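You operate a simulated robot arm through the tools that you are given. There is no shell and no other tool. Be economical: measure what you need, move in short steps, check, and stop when the job is done.

You are at the controls of a simulated robot arm. One attempt, no reset.

Task
Lower the trolley forks, then roll the trolley to the white floor mark.
Fine: turn the black switch back to LIFT; brake it again at the mark.

The check looks at the end state, three seconds after you hand in, the way a careful person would. Anything else that was tipped, shoved, dropped, spilled or broken makes it a failure.

Robot
A 7-joint arm with a two-finger parallel gripper on a trunk, on a base that drives. Base frame: it is fixed to the floor where the robot stands at the start and does not move with it; the origin is under the middle of the robot, x ahead of it, y to its left, z up. Readings come in m, degrees, newtons and seconds.
Its first joint turns from -166.0 to 166.0 degrees. Places, roughly: black switch of the trolley [0.4, -0.1, 0.6]; yellow brake lever [0.3, -0.1, 0.4]. Payload 1.57 kg.
The TCP is the grasp point between the finger pads, 0.03 m short of the fingertips. In the tool frame z runs along the fingers and y along their closing line. Largest opening 0.08 m; finger width 0.017, thickness 0.012; the body of the gripper, 0.04 by 0.082 m, starts 0.08 m behind the TCP.
Orientation is that of the tool frame in the base frame, as a unit quaternion [x, y, z, w]. With the fingers straight down and closing along the base's y, the tool's x points along the base's -x, its y along +y and its z along -z.

Tools
- The arm moves only by the tool send_rows. Its argument "commands" is text: rows parted by semicolons, each of 7 numbers parted by spaces: the shift along the tool's x, y, z in m, then the turn, a rotation vector about the tool's x, y, z in degrees, then the gripper command, from -1 (fully open) to 1 (shut), values between in proportion. In form: tx ty tz rx ry rz grip; .... A call has 1 to 20 rows; each row shifts and turns the commanded pose from where the row before left it, along the tool's axes as they then stand. Each row takes 0.2 s and may step no farther than 0.05 m and 8.6 degrees from the row before; otherwise, or with a gripper value out of range, the whole call is refused. A pose out of reach is approached as far as the arm can. The call stops where the force on the tool passes 90 N (or 10 N more than at its start, if that is more) or the arm is blocked; 0.2 s more then pass. The fingers move at their own pace (about 0.072 m/s each) and stop on an object; they squeeze with about 40 N. The grip force told is the motor's: it shows also when the fingers shut on nothing. Time passes only in rows, and 0.2 s behind the last, so rows that do not move let the fingers close. The reply holds the time, the measured pose of the TCP, the force on the tool along the base axes, the opening and the grip force, in the units named above and with some noise, with the torque about the TCP (base axes, N m) and any sound that the robot's microphone picked up.
- Cameras (640 x 400 px; columns grow to the right, rows downward): "scene" is now at [0.1949, -0.0479, 1.5195]; the picture's right is [-0.89, -0.46, 0.00], its down [-0.43, 0.83, -0.36] and it looks along [0.17, -0.32, -0.93] (base axes); focal length 267 px, centre (320, 200). "wrist" rides on the gripper at [0.072, -0.007, -0.122] in the tool frame; the picture's right is [0.09, 1.00, 0.00], its down [-0.84, 0.08, -0.54] and it looks along [-0.54, 0.05, 0.84] (tool axes); focal length 238 px, centre (320, 200). There is no depth. A picture from a camera that has moved, and an enlarged one, comes with that camera's place and axes in the base frame and with its lens.
- capture(camera): a new picture of that camera. It takes no simulated time.
- lift_body(by): slides the trunk up (or, below 0, down) by that many m; the arm and the scene camera ride with it, the base frame stays. It gives what a move gives, with no picture.
- base_move(legs): drives the robot by 1 to 6 legs, each [ahead, left, turn to the left] in m, m and degrees, along the robot's own axes; the way and the turn of a leg run together, so that a leg with both is an arc; at most 1.5 m and 180 degrees a leg. The arm and the cameras ride along, it lands a little off, and it stops where it bumps. It gives what a move gives.
- aim_head(pan, tilt): turns the head with the scene camera to pan (to the left, within 86 degrees either way) and tilt (down, from -29 to 69), counted from straight ahead of the robot. It gives what a move gives.
- close_up(camera, box): a new picture of the part [left, top, right, bottom] of that camera's present view, enlarged. It takes no simulated time.
- hand_in(): hands the job in; it is judged then, once.

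Work in short steps. Places have to be worked out from the pictures, the camera data and where the tool is seen: move nearer, look again, correct. Check each grasp and each placing, and mend what went wrong. You have 120 turns and 90 pictures in all, those below and enlarged ones among them. Open the gripper and draw the arm clear of the work before you hand the job in, unless the task says otherwise; then end with one line.

The tools are called after "Emit:" as name(argument=value, ...) on one line, values as JSON. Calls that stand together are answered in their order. send_rows: Moves the arm, as the interface text tells. Its arguments: {"type":"object","properties":{"commands":{"type":"string"}},"required":["commands"]} The other tools are called the same way: lift_body (by) slides the trunk up or down; base_move (legs) drives the base; aim_head (pan, tilt) turns the head that bears the scene camera; capture (camera) takes a picture; close_up (camera, box) takes an enlarged picture of a part of a camera's view; hand_in () hands the job in.

At the start:

```text
time_s: 0.0
position: [0.2928, -0.2152, 0.9787]
ee_rot: [0.0, 1.0, 0.0, 0.0]
wrist_force: [-0.1, 0.6, -0.2]
torque: [-0.01, 0.0, 0.0]
gripper_width: 0.08
grip_force: 0.2
trunk travel left (down, up): [-0.779, 0.211]
robot x, y, heading: [-0.0041, -0.002, -0.1]
head pan, tilt: [-62.4, 68.8]
```

scene: 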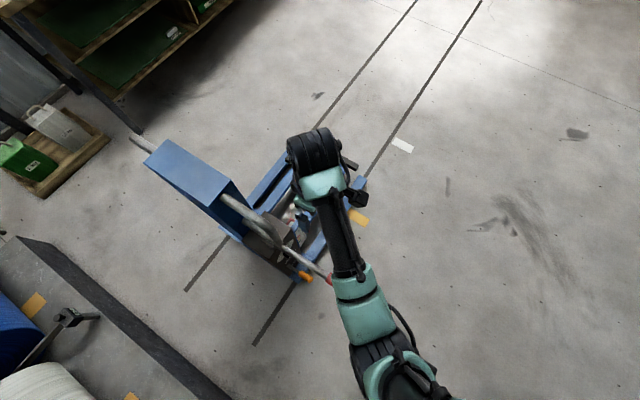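
wrist: 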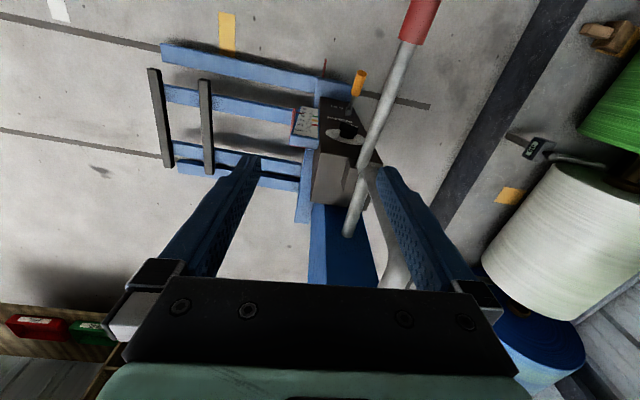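

The trolley lies below the arm: blue frame, forks, a grey box with a black switch, a lever with a red grip. I look closer with both cameras.

Emit:
close_up(camera="wrist", box=[240, 30, 440, 240])

Emit:
close_up(camera="scene", box=[120, 110, 440, 320])

Emit:
close_up(camera="wrist", box=[0, 0, 440, 240])

```text
1.90 times, centred on (340, 135) of wrist
camera zoom: at [0.223, -0.2195, 1.1028], right [-0.09, 1.0, 0.0], down [0.84, 0.08, 0.54], along [0.54, 0.05, -0.84], focal length 454 px, centre (282, 324)
```

zoom: 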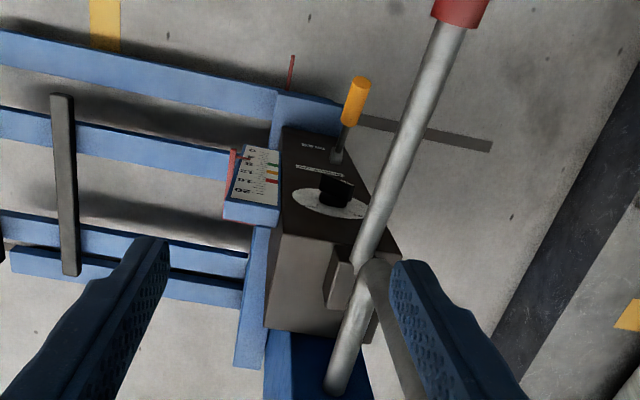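

```text
1.90 times, centred on (280, 215) of scene
camera zoom: at [0.1949, -0.0479, 1.5195], right [-0.89, -0.46, 0.0], down [-0.43, 0.83, -0.36], along [0.17, -0.32, -0.93], focal length 508 px, centre (396, 171)
```

zoom: 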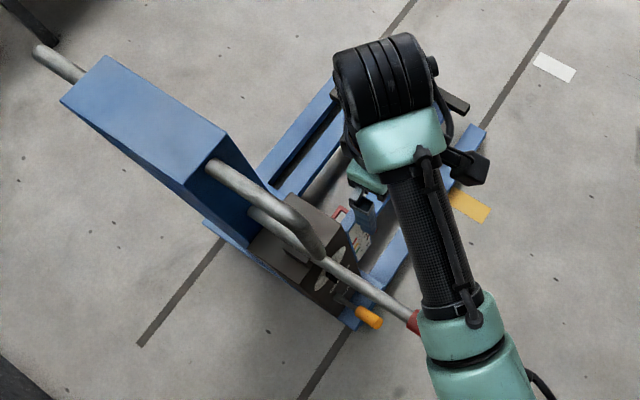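

```text
1.45 times, centred on (220, 120) of wrist
camera zoom: at [0.223, -0.2195, 1.1028], right [-0.09, 1.0, 0.0], down [0.84, 0.08, 0.54], along [0.54, 0.05, -0.84], focal length 347 px, centre (466, 316)
```

zoom: 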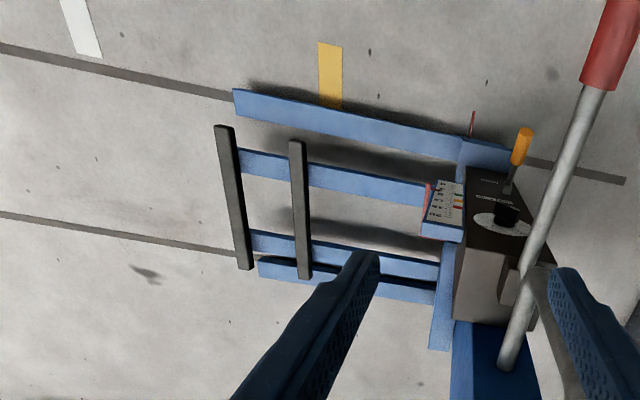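

I need to read the panel labels and the scale.

Emit:
close_up(camera="wrist", box=[285, 70, 385, 160])

Emit:
close_up(camera="scene", box=[240, 190, 340, 290])

```text
4.44 times, centred on (335, 115) of wrist
camera zoom: at [0.223, -0.2195, 1.1028], right [-0.09, 1.0, 0.0], down [0.84, 0.08, 0.54], along [0.54, 0.05, -0.84], focal length 1059 px, centre (253, 578)
```

zoom: 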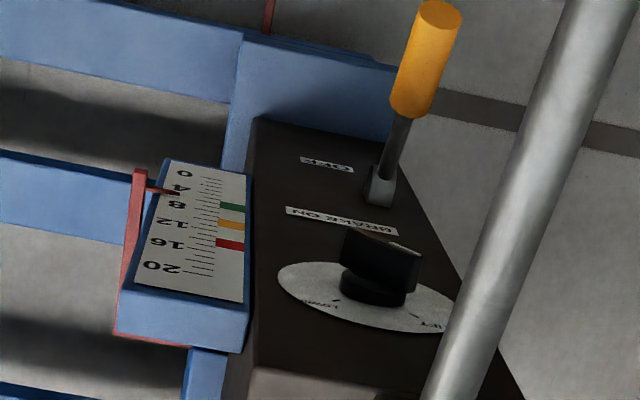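

```text
4.00 times, centred on (290, 240) of scene
camera zoom: at [0.1949, -0.0479, 1.5195], right [-0.89, -0.46, 0.0], down [-0.43, 0.83, -0.36], along [0.17, -0.32, -0.93], focal length 1067 px, centre (440, 40)
```

zoom: 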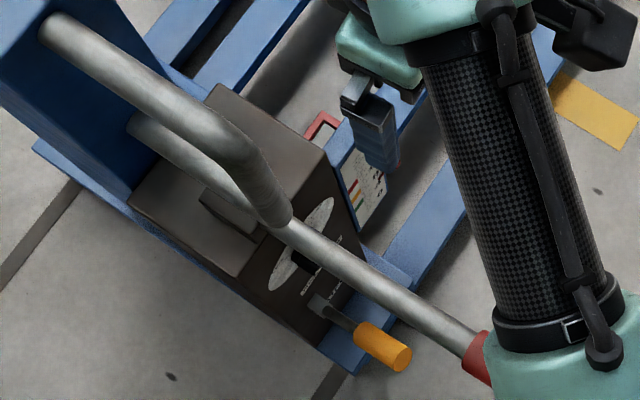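

The panel (switch, brake lever) faces the robot, labels "BRAKE ON", "FREE" and a scale with a red pointer near 5. I turn the head for a better look.

Emit:
aim_head(pan=-20, tilt=69)

Emit:
capture(camera="scene")

Emit:
aim_head(pan=-80, tilt=35)

Emit:
capture(camera="scene")

```text
time_s: 1.1
position: [0.2934, -0.2143, 0.9792]
ee_rot: [0.0, 1.0, 0.0, 0.0]
wrist_force: [-0.4, -0.1, 0.7]
torque: [0.0, -0.03, -0.03]
gripper_width: 0.0803
grip_force: 0.0
trunk travel left (down, up): [-0.779, 0.211]
robot x, y, heading: [-0.0009, -0.0003, -0.1]
head pan, tilt: [-20.0, 68.8]
```

```text
82 pictures are left
camera scene: at [0.2215, -0.0175, 1.5195], right [-0.34, -0.94, 0.0], down [-0.88, 0.32, -0.36], along [0.34, -0.12, -0.93], focal length 267 px, centre (320, 200)
```

scene: 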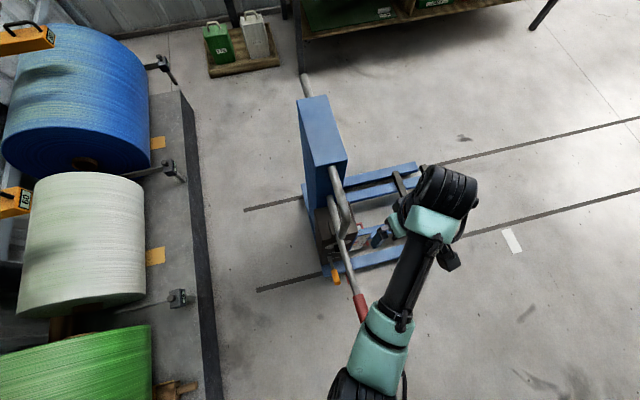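

```text
time_s: 2.4
position: [0.2929, -0.213, 0.9794]
ee_rot: [0.0, 1.0, -0.001, 0.0]
wrist_force: [0.1, -0.1, 0.3]
torque: [0.02, 0.04, 0.0]
gripper_width: 0.0801
grip_force: 0.0
trunk travel left (down, up): [-0.779, 0.211]
robot x, y, heading: [0.0011, -0.0001, 0.0]
head pan, tilt: [-80.0, 35.0]
```

```text
81 pictures are left
camera scene: at [0.1844, -0.085, 1.5631], right [-0.98, -0.17, 0.0], down [-0.1, 0.57, -0.82], along [0.14, -0.81, -0.57], focal length 267 px, centre (320, 200)
```

scene: 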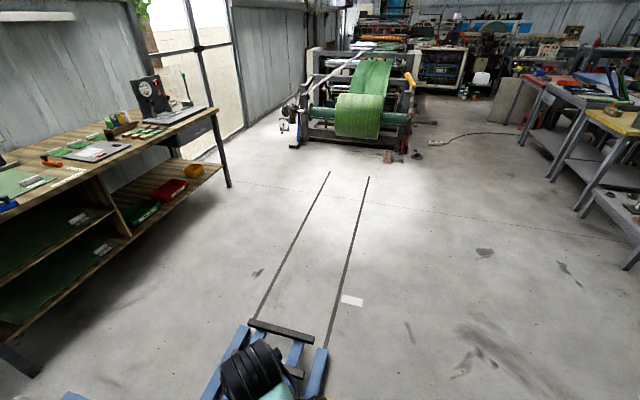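

The way to the white mark (~[0.16,-1.18]) is clear. I back the robot off a little to view the panel face.

Emit:
base_move(legs=[[-0.35, 0, 0]])

Emit:
aim_head(pan=-10, tilt=62)

Emit:
capture(camera="scene")

Emit:
capture(camera="wrist")

```text
time_s: 4.7
position: [-0.0543, -0.2141, 0.9806]
ee_rot: [0.001, 1.0, 0.0, 0.001]
wrist_force: [0.0, -0.5, -0.4]
torque: [-0.02, -0.01, 0.01]
gripper_width: 0.0799
grip_force: 0.0
trunk travel left (down, up): [-0.779, 0.211]
robot x, y, heading: [-0.3478, 0.0004, -0.1]
head pan, tilt: [-80.0, 35.0]
```

```text
time_s: 6.1
position: [-0.054, -0.2137, 0.9804]
ee_rot: [0.001, 1.0, 0.0, 0.0]
wrist_force: [1.4, 0.7, 0.5]
torque: [-0.01, 0.04, 0.0]
gripper_width: 0.08
grip_force: 0.1
trunk travel left (down, up): [-0.779, 0.211]
robot x, y, heading: [-0.3489, -0.0004, -0.1]
head pan, tilt: [-10.0, 62.0]
```

```text
80 pictures are left
camera scene: at [-0.1149, -0.0096, 1.5266], right [-0.18, -0.98, 0.0], down [-0.87, 0.15, -0.47], along [0.46, -0.08, -0.88], focal length 267 px, centre (320, 200)
```

scene: 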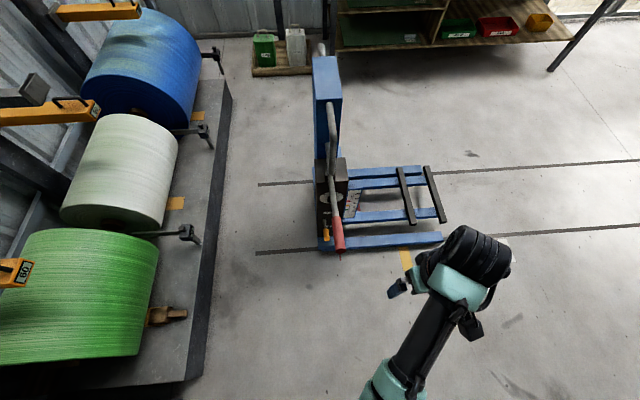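

```text
79 pictures are left
camera wrist: at [-0.1245, -0.2196, 1.1028], right [-0.09, 1.0, 0.0], down [0.84, 0.08, 0.54], along [0.54, 0.05, -0.84], focal length 238 px, centre (320, 200)
```

wrist: 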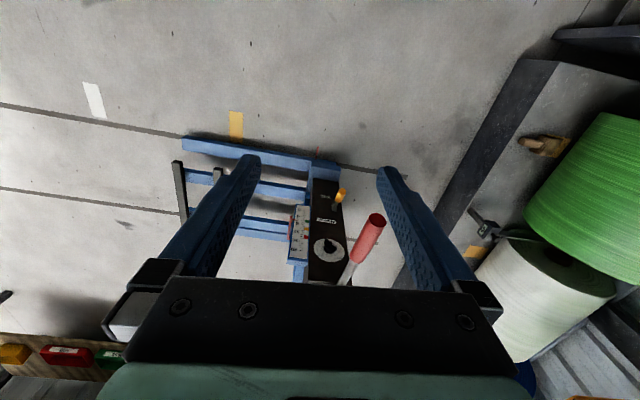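

Emit:
close_up(camera="wrist", box=[280, 140, 400, 290])

Emit:
close_up(camera="scene", box=[290, 30, 450, 260])

```text
2.67 times, centred on (340, 215) of wrist
camera zoom: at [-0.1245, -0.2196, 1.1028], right [-0.09, 1.0, 0.0], down [0.84, 0.08, 0.54], along [0.54, 0.05, -0.84], focal length 636 px, centre (267, 160)
```

zoom: 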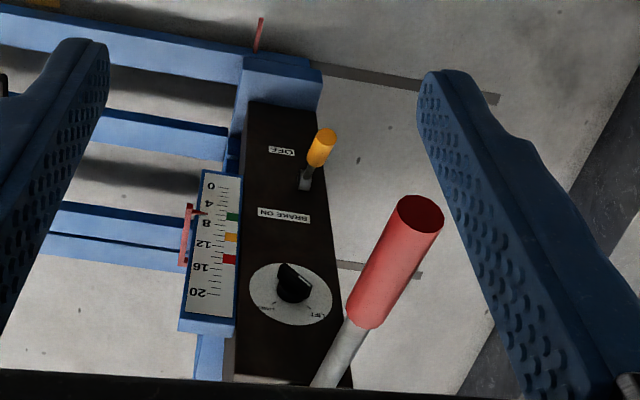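

```text
1.74 times, centred on (370, 145) of scene
camera zoom: at [-0.1149, -0.0096, 1.5266], right [-0.18, -0.98, 0.0], down [-0.87, 0.15, -0.47], along [0.46, -0.08, -0.88], focal length 464 px, centre (233, 296)
```

zoom: 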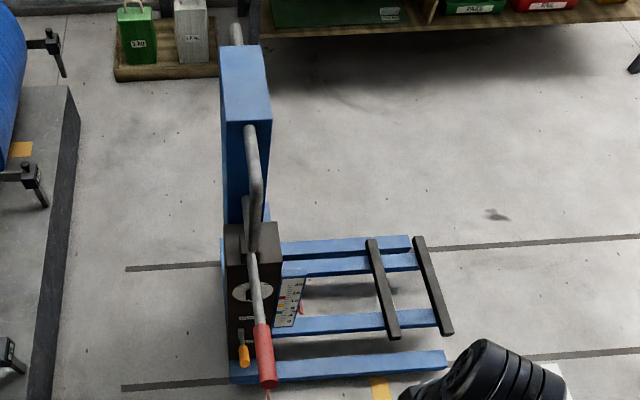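

From two-view triangulation: knob ≈(0.37,-0.144,0.587), brake lever tip ≈(0.294,-0.105,0.42) with pivot ≈(0.383,-0.118,0.364), pump lever's red end ≈(0.10,-0.106,0.80). I move the tool a bit forward and turn it to point ahead.

Emit:
send_rows(commands="-0.05 0 0 0 0 0 -1; -0.05 0 0 0 0 0 -1; -0.03 0 0 0 0 0 -1; 0 0 0 0 -8.5 0 -1; 0 0 0 0 -8.5 0 -1; 0 0 0 0 -8.5 0 -1; 0 0 0 0 -8.5 0 -1; 0 0 0 0 -8.5 0 -1; 0 0 0 0 -8.5 0 -1; 0 0 0 0 -8.5 0 -1; 0 0 0 0 -8.5 0 -1; 0 0 0 0 -8.5 0 -1; 0 0 0 0 -8.5 0 -1; 0 0 0 0 -5 0 -1; 0 0 0 0 0 0 -1")

Emit:
capture(camera="scene")

```text
time_s: 9.3
position: [0.074, -0.2146, 0.9803]
ee_rot: [0.0, 0.706, 0.0, 0.708]
wrist_force: [1.0, 0.5, -0.9]
torque: [0.01, 0.0, 0.0]
gripper_width: 0.0798
grip_force: 0.0
trunk travel left (down, up): [-0.779, 0.211]
robot x, y, heading: [-0.3477, 0.0011, -0.3]
head pan, tilt: [-10.0, 62.0]
```

```text
76 pictures are left
camera scene: at [-0.115, -0.0095, 1.5266], right [-0.17, -0.98, 0.0], down [-0.87, 0.15, -0.47], along [0.46, -0.08, -0.88], focal length 267 px, centre (320, 200)
```

scene: 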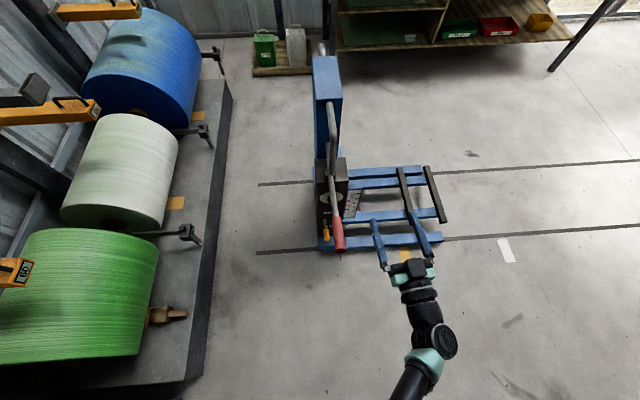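

The tool now points ahead. I lower the trunk so that the wrist camera faces the panel.

Emit:
lift_body(by=-0.46)

Emit:
capture(camera="wrist")

Emit:
capture(camera="scene")

```text
refused: -0.46 is not a number from -0.4 to 0.4
```

```text
75 pictures are left
camera wrist: at [-0.045, -0.2196, 0.9088], right [0.0, 1.0, -0.09], down [-0.54, 0.08, 0.84], along [0.84, 0.05, 0.54], focal length 238 px, centre (320, 200)
```

wrist: 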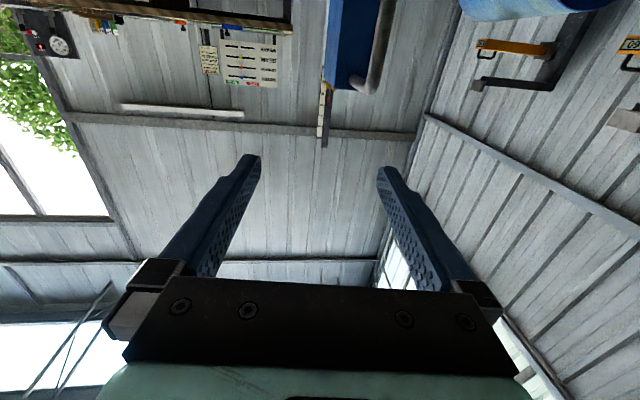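

```text
74 pictures are left
camera scene: at [-0.115, -0.0095, 1.5266], right [-0.17, -0.98, 0.0], down [-0.87, 0.15, -0.47], along [0.46, -0.08, -0.88], focal length 267 px, centre (320, 200)
```

scene: 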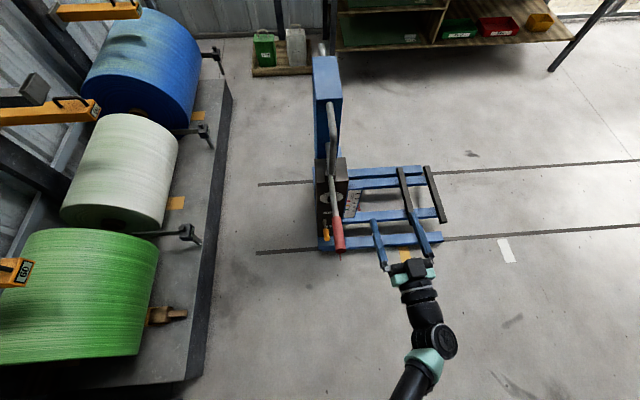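

The limit is 0.4 per call; I lower in 0.4 plus a little.

Emit:
lift_body(by=-0.4)

Emit:
capture(camera="wrist")

Emit:
capture(camera="scene")

```text
time_s: 13.1
position: [0.0747, -0.2139, 0.5798]
ee_rot: [0.001, 0.707, 0.0, 0.707]
wrist_force: [-0.3, 1.0, -2.0]
torque: [0.01, -0.02, 0.01]
gripper_width: 0.0802
grip_force: 0.0
trunk travel left (down, up): [-0.379, 0.611]
robot x, y, heading: [-0.3456, -0.0011, -0.1]
head pan, tilt: [-10.0, 62.0]
```

```text
73 pictures are left
camera wrist: at [-0.0449, -0.2195, 0.509], right [0.0, 1.0, -0.09], down [-0.54, 0.08, 0.84], along [0.84, 0.05, 0.54], focal length 238 px, centre (320, 200)
```

wrist: 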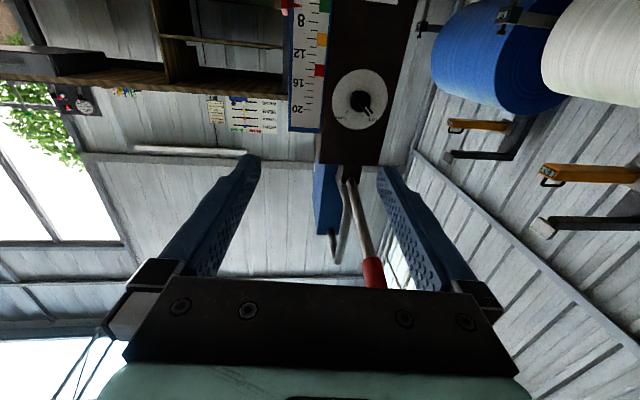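

```text
72 pictures are left
camera scene: at [-0.1149, -0.0095, 1.1266], right [-0.17, -0.98, 0.0], down [-0.87, 0.15, -0.47], along [0.46, -0.08, -0.88], focal length 267 px, centre (320, 200)
```

scene: 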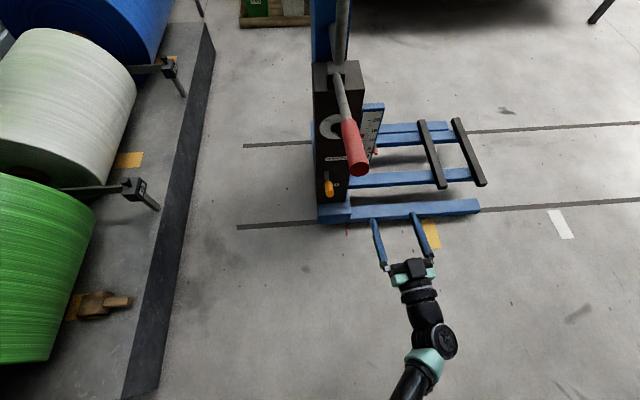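

Emit:
close_up(camera="wrist", box=[300, 40, 420, 150])

Emit:
close_up(camera="scene", box=[300, 50, 490, 240])

```text
3.64 times, centred on (360, 95) of wrist
camera zoom: at [-0.0449, -0.2195, 0.509], right [0.0, 1.0, -0.09], down [-0.54, 0.08, 0.84], along [0.84, 0.05, 0.54], focal length 867 px, centre (174, 582)
```

zoom: 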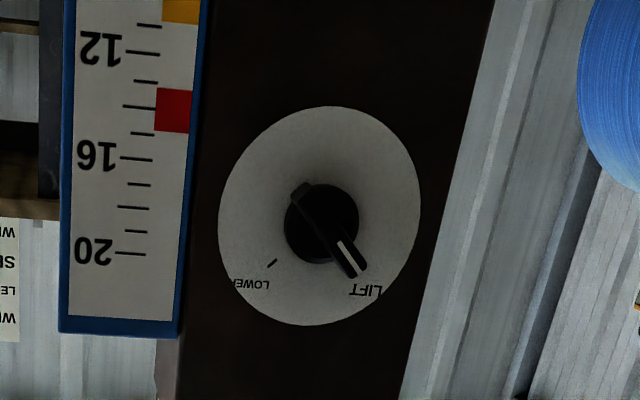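

```text
2.11 times, centred on (395, 145) of scene
camera zoom: at [-0.1149, -0.0095, 1.1266], right [-0.17, -0.98, 0.0], down [-0.87, 0.15, -0.47], along [0.46, -0.08, -0.88], focal length 562 px, centre (162, 316)
```

zoom: 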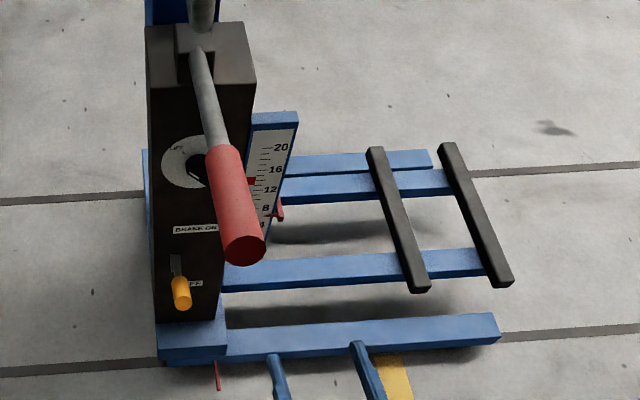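

The knob points at LIFT (45° to upper left seen from the front), LOWER is 45° to upper right: a 90° clockwise turn. I move in front of the knob, yaw 6° to match the trolley and roll 45° so the fingers straddle the bar.

Emit:
send_rows(commands="0 0.02 0.045 0 0 0 -1; 0 0.02 0.045 0 0 0 -1; 0 0.02 0.045 0 0 0 -1; 0 0.019 0.04 0 0 0 -1; 0 0 0 5.9 0 0 -1; 0 0 0 0 0 7.5 -1; 0 0 0 0 0 7.5 -1; 0 0 0 0 0 7.5 -1; 0 0 0 0 0 7.5 -1; 0 0 0 0 0 7.5 -1; 0 0 0 0 0 7.5 -1; 0 0 0 0 0 0 -1")

Emit:
capture(camera="wrist")

Emit:
capture(camera="scene")

```text
time_s: 15.7
position: [0.2505, -0.1355, 0.5795]
ee_rot: [0.304, 0.638, 0.237, 0.666]
wrist_force: [0.0, 0.3, 0.2]
torque: [0.0, -0.01, 0.04]
gripper_width: 0.0799
grip_force: 0.0
trunk travel left (down, up): [-0.379, 0.611]
robot x, y, heading: [-0.3482, -0.0017, -0.1]
head pan, tilt: [-10.0, 62.0]
```

```text
69 pictures are left
camera wrist: at [0.1359, -0.0758, 0.5255], right [0.08, 0.76, 0.64], down [-0.6, -0.48, 0.65], along [0.8, -0.43, 0.42], focal length 238 px, centre (320, 200)
```

wrist: 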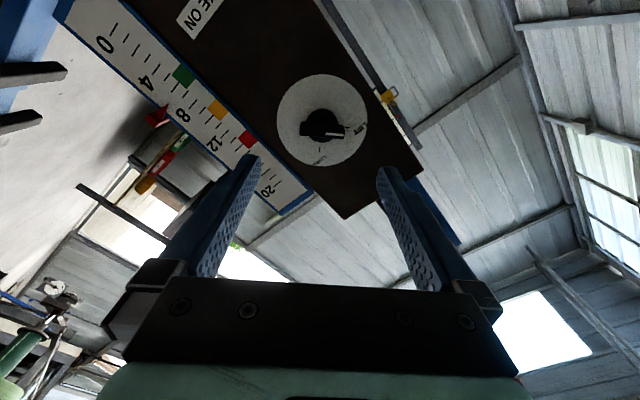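

```text
68 pictures are left
camera scene: at [-0.1149, -0.0095, 1.1266], right [-0.17, -0.98, 0.0], down [-0.87, 0.15, -0.47], along [0.46, -0.08, -0.88], focal length 267 px, centre (320, 200)
```

scene: 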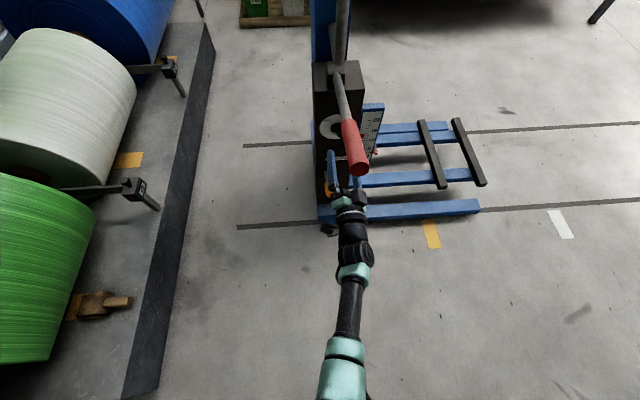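

I rolled the wrong way (closing line is along the bar); I roll back by 90°, which also leaves ±45° as a comfortable range.

Emit:
send_rows(commands="0 0 0 0 0 -7.5 -1; 0 0 0 0 0 -7.5 -1; 0 0 0 0 0 -7.5 -1; 0 0 0 0 0 -7.5 -1; 0 0 0 0 0 -7.5 -1; 0 0 0 0 0 -7.5 -1; 0 0 0 0 0 -7.5 -1; 0 0 0 0 0 -7.5 -1; 0 0 0 0 0 -7.5 -1; 0 0 0 0 0 -7.5 -1; 0 0 0 0 0 -7.5 -1; 0 0 0 0 0 -7.5 -1; 0 0 0 0 0 0 -1")

Emit:
capture(camera="wrist")

```text
time_s: 18.5
position: [0.2509, -0.1338, 0.5795]
ee_rot: [-0.236, 0.666, -0.304, 0.639]
wrist_force: [0.2, 0.2, 0.1]
torque: [0.01, -0.01, -0.04]
gripper_width: 0.0798
grip_force: 0.1
trunk travel left (down, up): [-0.379, 0.611]
robot x, y, heading: [-0.3448, 0.0007, -0.0]
head pan, tilt: [-10.0, 62.0]
```

```text
67 pictures are left
camera wrist: at [0.1255, -0.1756, 0.5352], right [0.06, 0.64, -0.77], down [-0.47, 0.7, 0.54], along [0.88, 0.33, 0.35], focal length 238 px, centre (320, 200)
```

wrist: 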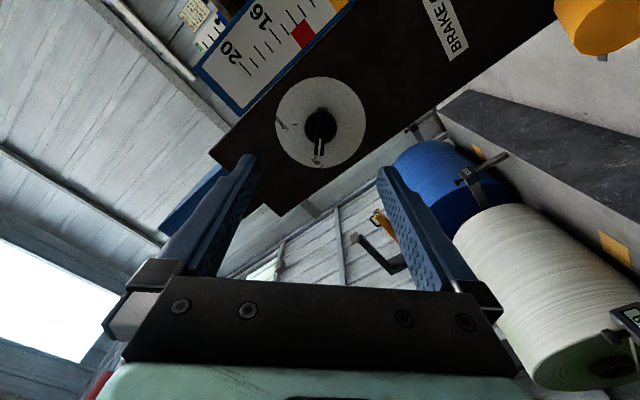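

The knob sits centred between the fingers and the tool axis points at it. I advance 0.08 m and look.

Emit:
send_rows(commands="0 0 0.02 0 0 0 -1; 0 0 0.02 0 0 0 -1; 0 0 0.02 0 0 0 -1; 0 0 0.02 0 0 0 -1; 0 0 0 0 0 0 -1")

Emit:
capture(camera="wrist")

```text
time_s: 19.7
position: [0.2502, -0.1358, 0.5801]
ee_rot: [-0.237, 0.666, -0.305, 0.638]
wrist_force: [0.8, -0.2, -0.1]
torque: [0.04, -0.02, -0.02]
gripper_width: 0.0799
grip_force: 0.0
out of reach, approached as far as the arm can: row 1, 2, 3, 4
trunk travel left (down, up): [-0.379, 0.611]
robot x, y, heading: [-0.3452, -0.0034, -0.1]
head pan, tilt: [-10.0, 62.0]
```

```text
66 pictures are left
camera wrist: at [0.1249, -0.1768, 0.5351], right [0.07, 0.64, -0.77], down [-0.47, 0.7, 0.54], along [0.88, 0.33, 0.35], focal length 238 px, centre (320, 200)
```

wrist: 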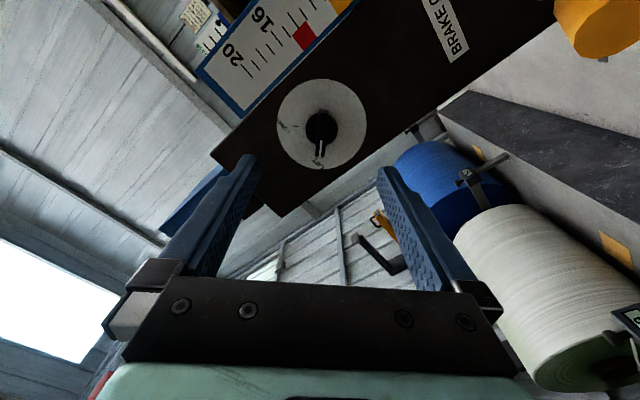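

Reach is at its limit. I draw the arm back 0.15 m, then drive the base forward.

Emit:
send_rows(commands="0 0 -0.04 0 0 0 -1; 0 0 -0.04 0 0 0 -1; 0 0 -0.04 0 0 0 -1; 0 0 -0.03 0 0 0 -1; 0 0 0 0 0 0 -1")

Emit:
base_move(legs=[[0.17, 0, 0]])

```text
time_s: 20.9
position: [0.1006, -0.119, 0.5813]
ee_rot: [-0.237, 0.667, -0.303, 0.638]
wrist_force: [-0.1, -0.1, -0.2]
torque: [-0.01, 0.0, 0.03]
gripper_width: 0.0797
grip_force: 0.0
trunk travel left (down, up): [-0.379, 0.611]
robot x, y, heading: [-0.3453, -0.002, -0.0]
head pan, tilt: [-10.0, 62.0]
```

```text
time_s: 22.4
position: [0.2719, -0.1195, 0.5806]
ee_rot: [-0.236, 0.666, -0.304, 0.638]
wrist_force: [0.1, 0.1, -0.6]
torque: [-0.02, -0.01, -0.01]
gripper_width: 0.0799
grip_force: 0.1
trunk travel left (down, up): [-0.379, 0.611]
robot x, y, heading: [-0.1793, -0.0, -0.2]
head pan, tilt: [-10.0, 62.0]
```

Now I shift 16 mm to the right to the knob axis and go forward.

Emit:
send_rows(commands="0.0117 -0.0117 0 0 0 0 -1; 0 0 0.02 0 0 0 -1; 0 0 0.02 0 0 0 -1; 0 0 0.01 0 0 0 -1; 0 0 0 0 0 0 -1")

Emit:
capture(camera="wrist")

```text
time_s: 23.6
position: [0.3202, -0.1411, 0.5791]
ee_rot: [-0.236, 0.667, -0.304, 0.638]
wrist_force: [-0.2, -0.1, 0.8]
torque: [0.0, 0.01, 0.0]
gripper_width: 0.0802
grip_force: 0.0
trunk travel left (down, up): [-0.379, 0.611]
robot x, y, heading: [-0.1759, 0.0031, -0.1]
head pan, tilt: [-10.0, 62.0]
```

```text
65 pictures are left
camera wrist: at [0.1943, -0.1824, 0.5346], right [0.07, 0.64, -0.77], down [-0.47, 0.7, 0.54], along [0.88, 0.33, 0.35], focal length 238 px, centre (320, 200)
```

wrist: 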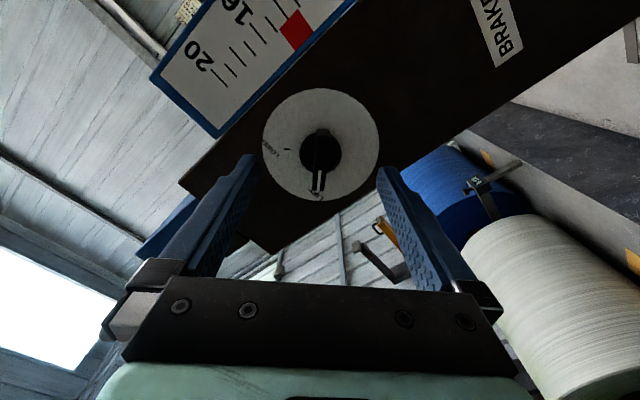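

The knob centre lies about 32 mm ahead of the fingertips. I advance 35 mm.

Emit:
send_rows(commands="0 0 0.015 0 0 0 -1; 0 0 0.01 0 0 0 -1; 0 0 0.01 0 0 0 -1; 0 0 0 0 0 0 -1")

Emit:
close_up(camera="wrist", box=[220, 80, 420, 230])

```text
time_s: 24.6
position: [0.3546, -0.1443, 0.5808]
ee_rot: [-0.236, 0.667, -0.304, 0.638]
wrist_force: [-0.4, 0.8, -0.9]
torque: [0.0, 0.03, 0.0]
gripper_width: 0.0799
grip_force: 0.1
trunk travel left (down, up): [-0.379, 0.611]
robot x, y, heading: [-0.1747, 0.0012, -0.3]
head pan, tilt: [-10.0, 62.0]
```

```text
2.67 times, centred on (320, 155) of wrist
camera zoom: at [0.2292, -0.1855, 0.5349], right [0.07, 0.64, -0.77], down [-0.47, 0.7, 0.54], along [0.88, 0.33, 0.35], focal length 636 px, centre (320, 320)
```

zoom: 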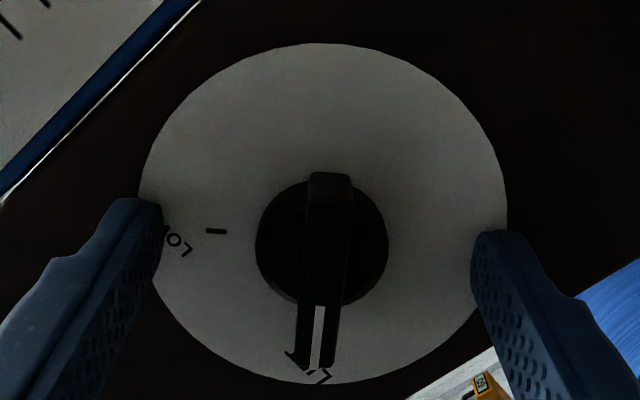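

Fingers straddle the bar symmetrically; I close.

Emit:
send_rows(commands="0 0 0 0 0 0 1; 0 0 0 0 0 0 1; 0 0 0 0 0 0 1; 0 0 0 0 0 0 1")

Emit:
close_up(camera="wrist", box=[220, 80, 420, 230])

```text
time_s: 25.6
position: [0.354, -0.144, 0.5804]
ee_rot: [-0.237, 0.667, -0.304, 0.638]
wrist_force: [-0.4, 1.9, -2.9]
torque: [-0.01, 0.11, 0.07]
gripper_width: 0.0338
grip_force: 41.8
trunk travel left (down, up): [-0.379, 0.611]
robot x, y, heading: [-0.1775, 0.0026, -0.1]
head pan, tilt: [-10.0, 62.0]
```

```text
2.67 times, centred on (320, 155) of wrist
camera zoom: at [0.2291, -0.1853, 0.5347], right [0.07, 0.64, -0.77], down [-0.47, 0.7, 0.54], along [0.88, 0.33, 0.35], focal length 636 px, centre (320, 320)
```

zoom: 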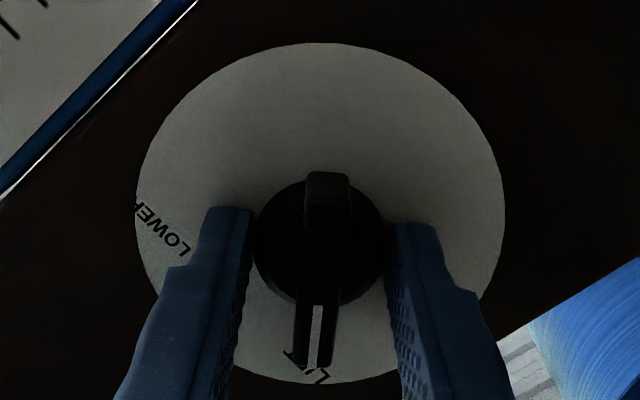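

The fingers hold the round collar (34 mm) rather than the bar. I open slightly, back off 12 mm and close again on the bar.

Emit:
send_rows(commands="0 0 0 0 0 0 0; 0 0 -0.012 0 0 0 0; 0 0 0 0 0 0 1; 0 0 0 0 0 0 1; 0 0 0 0 0 0 1; 0 0 0 0 0 0 1")

Emit:
close_up(camera="wrist", box=[220, 80, 420, 230])

```text
time_s: 27.0
position: [0.3423, -0.1429, 0.5802]
ee_rot: [-0.237, 0.666, -0.304, 0.639]
wrist_force: [-0.8, 2.6, -2.2]
torque: [-0.03, 0.05, 0.28]
gripper_width: 0.0097
grip_force: 28.1
trunk travel left (down, up): [-0.379, 0.611]
robot x, y, heading: [-0.1783, -0.0049, -0.3]
head pan, tilt: [-10.0, 62.0]
```

```text
2.67 times, centred on (320, 155) of wrist
camera zoom: at [0.2174, -0.1839, 0.5349], right [0.07, 0.64, -0.77], down [-0.47, 0.7, 0.54], along [0.88, 0.33, 0.35], focal length 636 px, centre (320, 320)
```

zoom: 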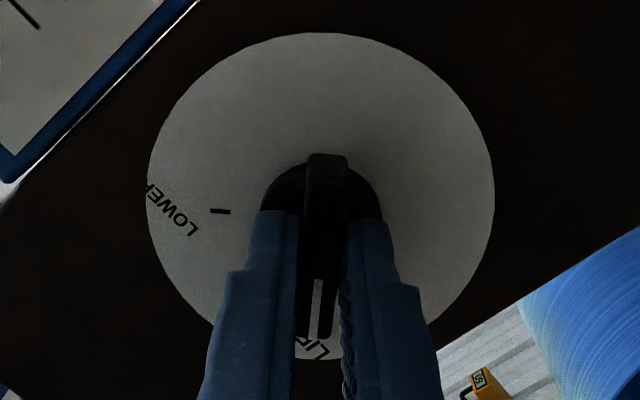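

The bar is gripped (≈10 mm). I turn clockwise 45° first and check.

Emit:
send_rows(commands="0 0 0 0 0 7.5 1; 0 0 0 0 0 7.5 1; 0 0 0 0 0 7.5 1; 0 0 0 0 0 7.5 1; 0 0 0 0 0 7.5 1; 0 0 0 0 0 7.5 1")

```text
time_s: 28.4
position: [0.3419, -0.1422, 0.58]
ee_rot: [0.036, 0.706, -0.035, 0.706]
wrist_force: [0.0, 6.7, -1.0]
torque: [0.09, 0.77, 0.38]
gripper_width: 0.0103
grip_force: 28.4
trunk travel left (down, up): [-0.379, 0.611]
robot x, y, heading: [-0.1745, -0.0037, -0.0]
head pan, tilt: [-10.0, 62.0]
```

Emit:
send_rows(commands="0 0 0 0 0 7.5 1; 0 0 0 0 0 7.5 1; 0 0 0 0 0 7.5 1; 0 0 0 0 0 7.5 1; 0 0 0 0 0 7.5 1; 0 0 0 0 0 7.5 1; 0 0 0 0 0 0 1")

Emit:
capture(camera="wrist")

Emit:
close_up(camera="scene", box=[220, 0, 490, 200])

```text
time_s: 30.0
position: [0.3426, -0.1415, 0.5805]
ee_rot: [0.305, 0.638, 0.237, 0.666]
wrist_force: [-0.6, 11.3, -3.7]
torque: [-0.12, -0.07, 0.36]
gripper_width: 0.0097
grip_force: 28.3
trunk travel left (down, up): [-0.379, 0.611]
robot x, y, heading: [-0.1791, -0.0036, -0.1]
head pan, tilt: [-10.0, 62.0]
```

```text
61 pictures are left
camera wrist: at [0.2279, -0.0828, 0.5256], right [0.08, 0.76, 0.64], down [-0.59, -0.48, 0.65], along [0.8, -0.43, 0.42], focal length 238 px, centre (320, 200)
```

wrist: 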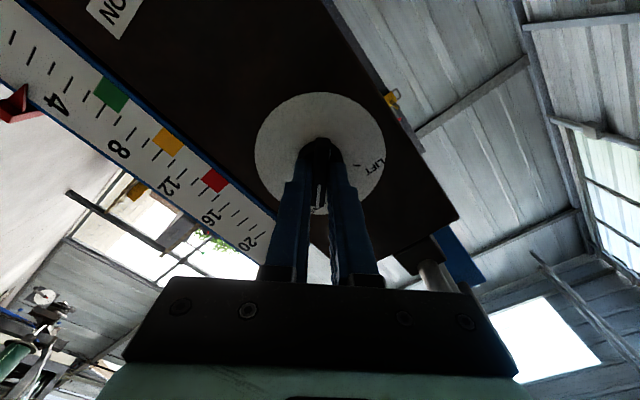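

```text
2.00 times, centred on (355, 100) of scene
camera zoom: at [0.0565, -0.0093, 1.1265], right [-0.17, -0.98, 0.0], down [-0.87, 0.15, -0.47], along [0.46, -0.08, -0.88], focal length 533 px, centre (250, 400)
```

zoom: 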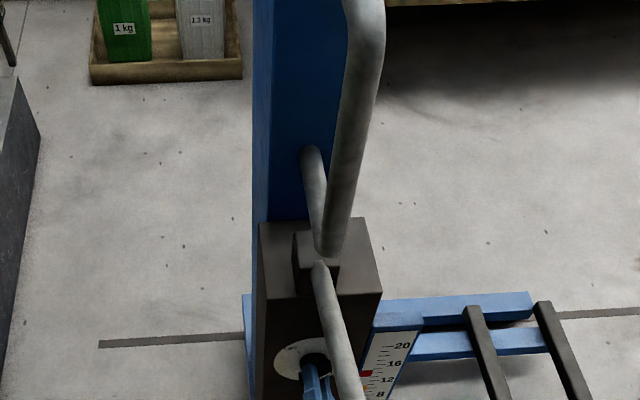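

The knob has turned to LOWER. I wait a moment and look whether the forks sink.

Emit:
close_up(camera="wrist", box=[0, 0, 160, 140])

Emit:
send_rows(commands="0 0 0 0 0 0 1; 0 0 0 0 0 0 1; 0 0 0 0 0 0 1; 0 0 0 0 0 0 1; 0 0 0 0 0 0 1; 0 0 0 0 0 0 1; 0 0 0 0 0 0 1; 0 0 0 0 0 0 1; 0 0 0 0 0 0 1; 0 0 0 0 0 0 1")

Emit:
close_up(camera="wrist", box=[0, 0, 160, 140])

```text
2.86 times, centred on (80, 70) of wrist
camera zoom: at [0.2279, -0.0828, 0.5256], right [0.08, 0.76, 0.64], down [-0.59, -0.48, 0.65], along [0.8, -0.43, 0.42], focal length 681 px, centre (1006, 571)
```

zoom: 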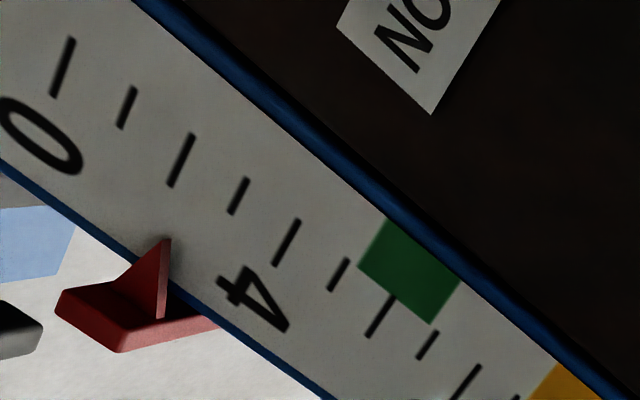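

```text
time_s: 32.2
position: [0.3426, -0.1421, 0.5809]
ee_rot: [0.303, 0.639, 0.238, 0.666]
wrist_force: [0.4, 15.9, -4.0]
torque: [0.0, -0.2, 0.24]
gripper_width: 0.0099
grip_force: 28.3
trunk travel left (down, up): [-0.379, 0.611]
robot x, y, heading: [-0.173, -0.0006, -0.1]
head pan, tilt: [-10.0, 62.0]
```

```text
2.86 times, centred on (80, 70) of wrist
camera zoom: at [0.2278, -0.083, 0.5255], right [0.08, 0.77, 0.64], down [-0.59, -0.48, 0.65], along [0.8, -0.43, 0.42], focal length 681 px, centre (1006, 571)
```

zoom: 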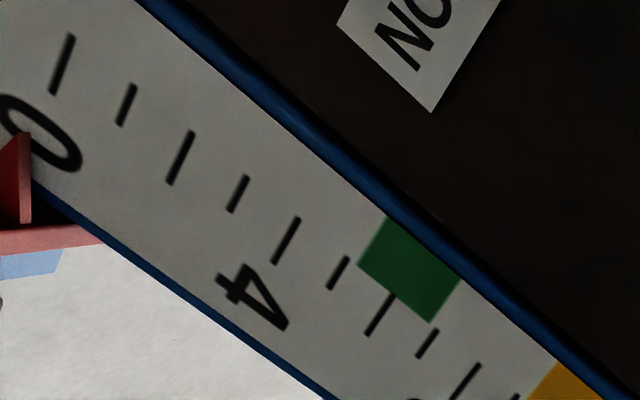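

The forks are sinking on their own. I wait until the pointer comes to rest at the bottom.

Emit:
send_rows(commands="0 0 0 0 0 0 1; 0 0 0 0 0 0 1; 0 0 0 0 0 0 1; 0 0 0 0 0 0 1; 0 0 0 0 0 0 1; 0 0 0 0 0 0 1; 0 0 0 0 0 0 1; 0 0 0 0 0 0 1; 0 0 0 0 0 0 1; 0 0 0 0 0 0 1; 0 0 0 0 0 0 1; 0 0 0 0 0 0 1; 0 0 0 0 0 0 1; 0 0 0 0 0 0 1; 0 0 0 0 0 0 1")

Emit:
capture(camera="wrist")

Emit:
close_up(camera="scene", box=[300, 50, 560, 240])

```text
time_s: 35.4
position: [0.342, -0.142, 0.5802]
ee_rot: [0.303, 0.639, 0.237, 0.666]
wrist_force: [4.2, 14.4, -3.2]
torque: [0.01, 0.09, 0.5]
gripper_width: 0.0099
grip_force: 28.0
trunk travel left (down, up): [-0.379, 0.611]
robot x, y, heading: [-0.1767, 0.0015, -0.3]
head pan, tilt: [-10.0, 62.0]
```

```text
57 pictures are left
camera wrist: at [0.2278, -0.083, 0.5255], right [0.08, 0.77, 0.64], down [-0.59, -0.48, 0.65], along [0.8, -0.43, 0.42], focal length 238 px, centre (320, 200)
```

wrist: 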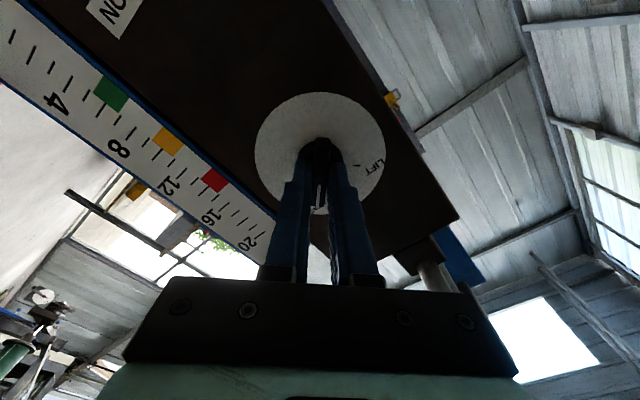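

```text
2.11 times, centred on (430, 145) of scene
camera zoom: at [0.0567, -0.0092, 1.1265], right [-0.17, -0.98, 0.0], down [-0.87, 0.15, -0.47], along [0.46, -0.08, -0.88], focal length 562 px, centre (88, 316)
```

zoom: 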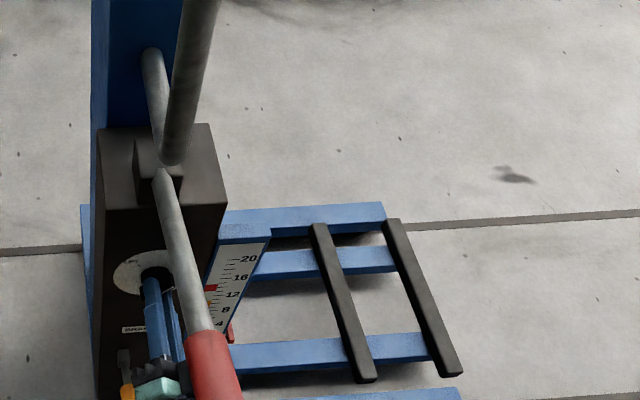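

The pointer left the wrist view; I tilt the head down to see it.

Emit:
aim_head(pan=-25, tilt=69)

Emit:
close_up(camera="scene", box=[220, 100, 480, 290])

```text
time_s: 36.1
position: [0.3422, -0.1422, 0.5807]
ee_rot: [0.303, 0.639, 0.237, 0.667]
wrist_force: [4.7, 16.0, -2.5]
torque: [0.01, 0.07, 0.48]
gripper_width: 0.0098
grip_force: 27.7
trunk travel left (down, up): [-0.379, 0.611]
robot x, y, heading: [-0.1779, -0.0005, -0.3]
head pan, tilt: [-25.0, 68.8]
```

```text
2.11 times, centred on (350, 195) of scene
camera zoom: at [0.044, -0.0216, 1.1194], right [-0.42, -0.91, 0.0], down [-0.84, 0.39, -0.36], along [0.33, -0.15, -0.93], focal length 562 px, centre (257, 210)
```

zoom: 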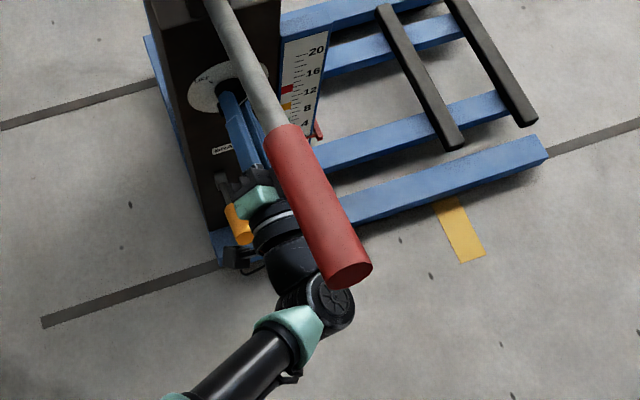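

I release the knob and back off to verify the pointer before turning back.

Emit:
send_rows(commands="0 0 0 0 0 0 -0.3; 0 0 0 0 0 0 -0.3; 0 0 -0.03 0 0 0 -0.3; 0 0 -0.04 0 0 0 -0.3; 0 0 -0.04 0 0 0 -0.3; 0 0 0 0 0 0 -0.3")

Emit:
capture(camera="wrist")

```text
time_s: 37.5
position: [0.2516, -0.1354, 0.5804]
ee_rot: [0.304, 0.638, 0.236, 0.667]
wrist_force: [0.8, 0.5, -0.6]
torque: [0.01, -0.03, 0.01]
gripper_width: 0.052
grip_force: 0.1
out of reach, approached as far as the arm can: row 5
trunk travel left (down, up): [-0.379, 0.611]
robot x, y, heading: [-0.1764, 0.0009, 0.1]
head pan, tilt: [-25.0, 68.8]
```

```text
54 pictures are left
camera wrist: at [0.138, -0.0745, 0.5255], right [0.08, 0.77, 0.64], down [-0.6, -0.48, 0.65], along [0.8, -0.43, 0.42], focal length 238 px, centre (320, 200)
```

wrist: 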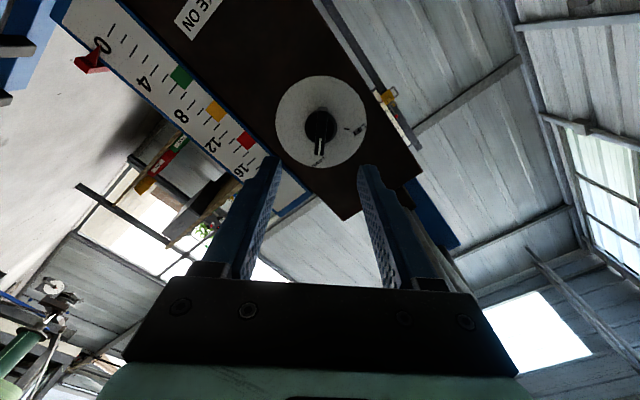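

Emit:
close_up(camera="wrist", box=[60, 0, 180, 100])

Emit:
close_up(camera="wrist", box=[260, 60, 380, 180])

```text
4.00 times, centred on (120, 50) of wrist
camera zoom: at [0.138, -0.0745, 0.5255], right [0.08, 0.77, 0.64], down [-0.6, -0.48, 0.65], along [0.8, -0.43, 0.42], focal length 953 px, centre (1120, 800)
```

zoom: 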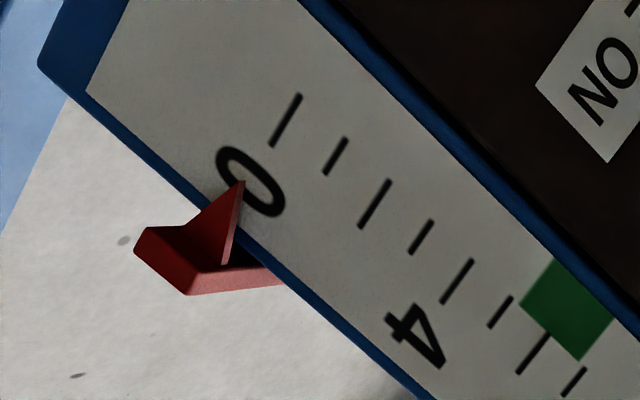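

```text
3.33 times, centred on (320, 120) of wrist
camera zoom: at [0.138, -0.0745, 0.5255], right [0.08, 0.77, 0.64], down [-0.6, -0.48, 0.65], along [0.8, -0.43, 0.42], focal length 794 px, centre (320, 467)
```

zoom: 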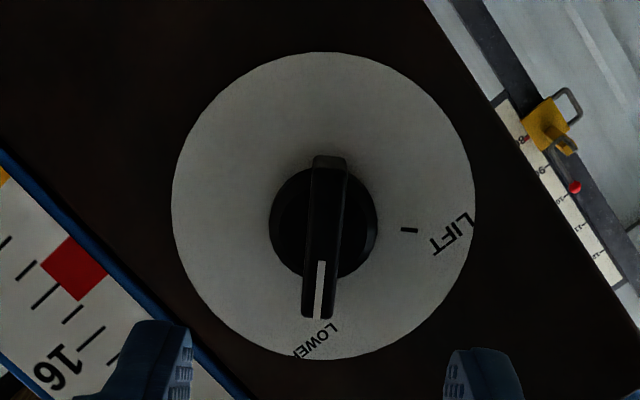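

The pointer rests at 0. Now I advance again, grip the bar and turn it back to LIFT.

Emit:
send_rows(commands="0 0 0.03 0 0 0 -0.3; 0 0 0.03 0 0 0 -0.3; 0 0 0.03 0 0 0 -0.3; 0 0 0 0 0 0 -0.3; 0 0 0 0 0 0 1; 0 0 0 0 0 0 1; 0 0 0 0 0 0 1; 0 0 0 0 0 0 1")

```text
time_s: 39.3
position: [0.3425, -0.1435, 0.5813]
ee_rot: [0.304, 0.638, 0.236, 0.667]
wrist_force: [3.3, -0.2, -0.5]
torque: [0.01, -0.15, 0.11]
gripper_width: 0.0098
grip_force: 28.0
trunk travel left (down, up): [-0.379, 0.611]
robot x, y, heading: [-0.1774, 0.0005, -0.3]
head pan, tilt: [-25.0, 68.8]
```

Emit:
send_rows(commands="0 0 0 0 0 -7.5 1; 0 0 0 0 0 -7.5 1; 0 0 0 0 0 -7.5 1; 0 0 0 0 0 -7.5 1; 0 0 0 0 0 -7.5 1; 0 0 0 0 0 -7.5 1; 0 0 0 0 0 -7.5 1; 0 0 0 0 0 -7.5 1; 0 0 0 0 0 -7.5 1; 0 0 0 0 0 -7.5 1; 0 0 0 0 0 -7.5 1; 0 0 0 0 0 -7.5 1; 0 0 0 0 0 0 1")

Emit:
send_rows(commands="0 0 0 0 0 0 -0.3; 0 0 0 0 0 0 -0.3; 0 0 -0.03 0 0 0 -0.3; 0 0 -0.03 0 0 0 -0.3; 0 0 -0.03 0 0 0 -0.3; 0 0 0 0 0 0 -0.3")

Emit:
close_up(camera="wrist", box=[240, 50, 400, 190])

```text
time_s: 42.1
position: [0.3428, -0.1409, 0.5812]
ee_rot: [-0.238, 0.665, -0.304, 0.639]
wrist_force: [10.4, 7.8, 8.2]
torque: [0.06, -0.16, 0.34]
gripper_width: 0.0102
grip_force: 27.7
trunk travel left (down, up): [-0.379, 0.611]
robot x, y, heading: [-0.1766, 0.0016, 0.0]
head pan, tilt: [-25.0, 68.8]
```

```text
time_s: 43.5
position: [0.2524, -0.1327, 0.5798]
ee_rot: [-0.237, 0.666, -0.305, 0.638]
wrist_force: [-0.7, 0.1, 0.8]
torque: [0.01, 0.0, 0.01]
gripper_width: 0.0522
grip_force: 0.2
trunk travel left (down, up): [-0.379, 0.611]
robot x, y, heading: [-0.1792, -0.0014, -0.1]
head pan, tilt: [-25.0, 68.8]
```

```text
2.86 times, centred on (320, 120) of wrist
camera zoom: at [0.127, -0.1748, 0.5349], right [0.07, 0.64, -0.77], down [-0.47, 0.7, 0.54], along [0.88, 0.33, 0.35], focal length 681 px, centre (320, 429)
```

zoom: 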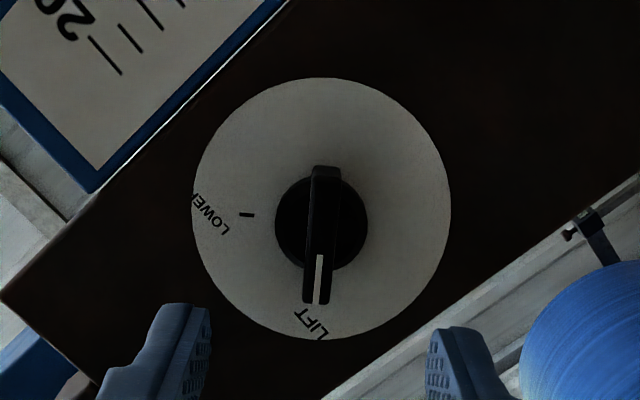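

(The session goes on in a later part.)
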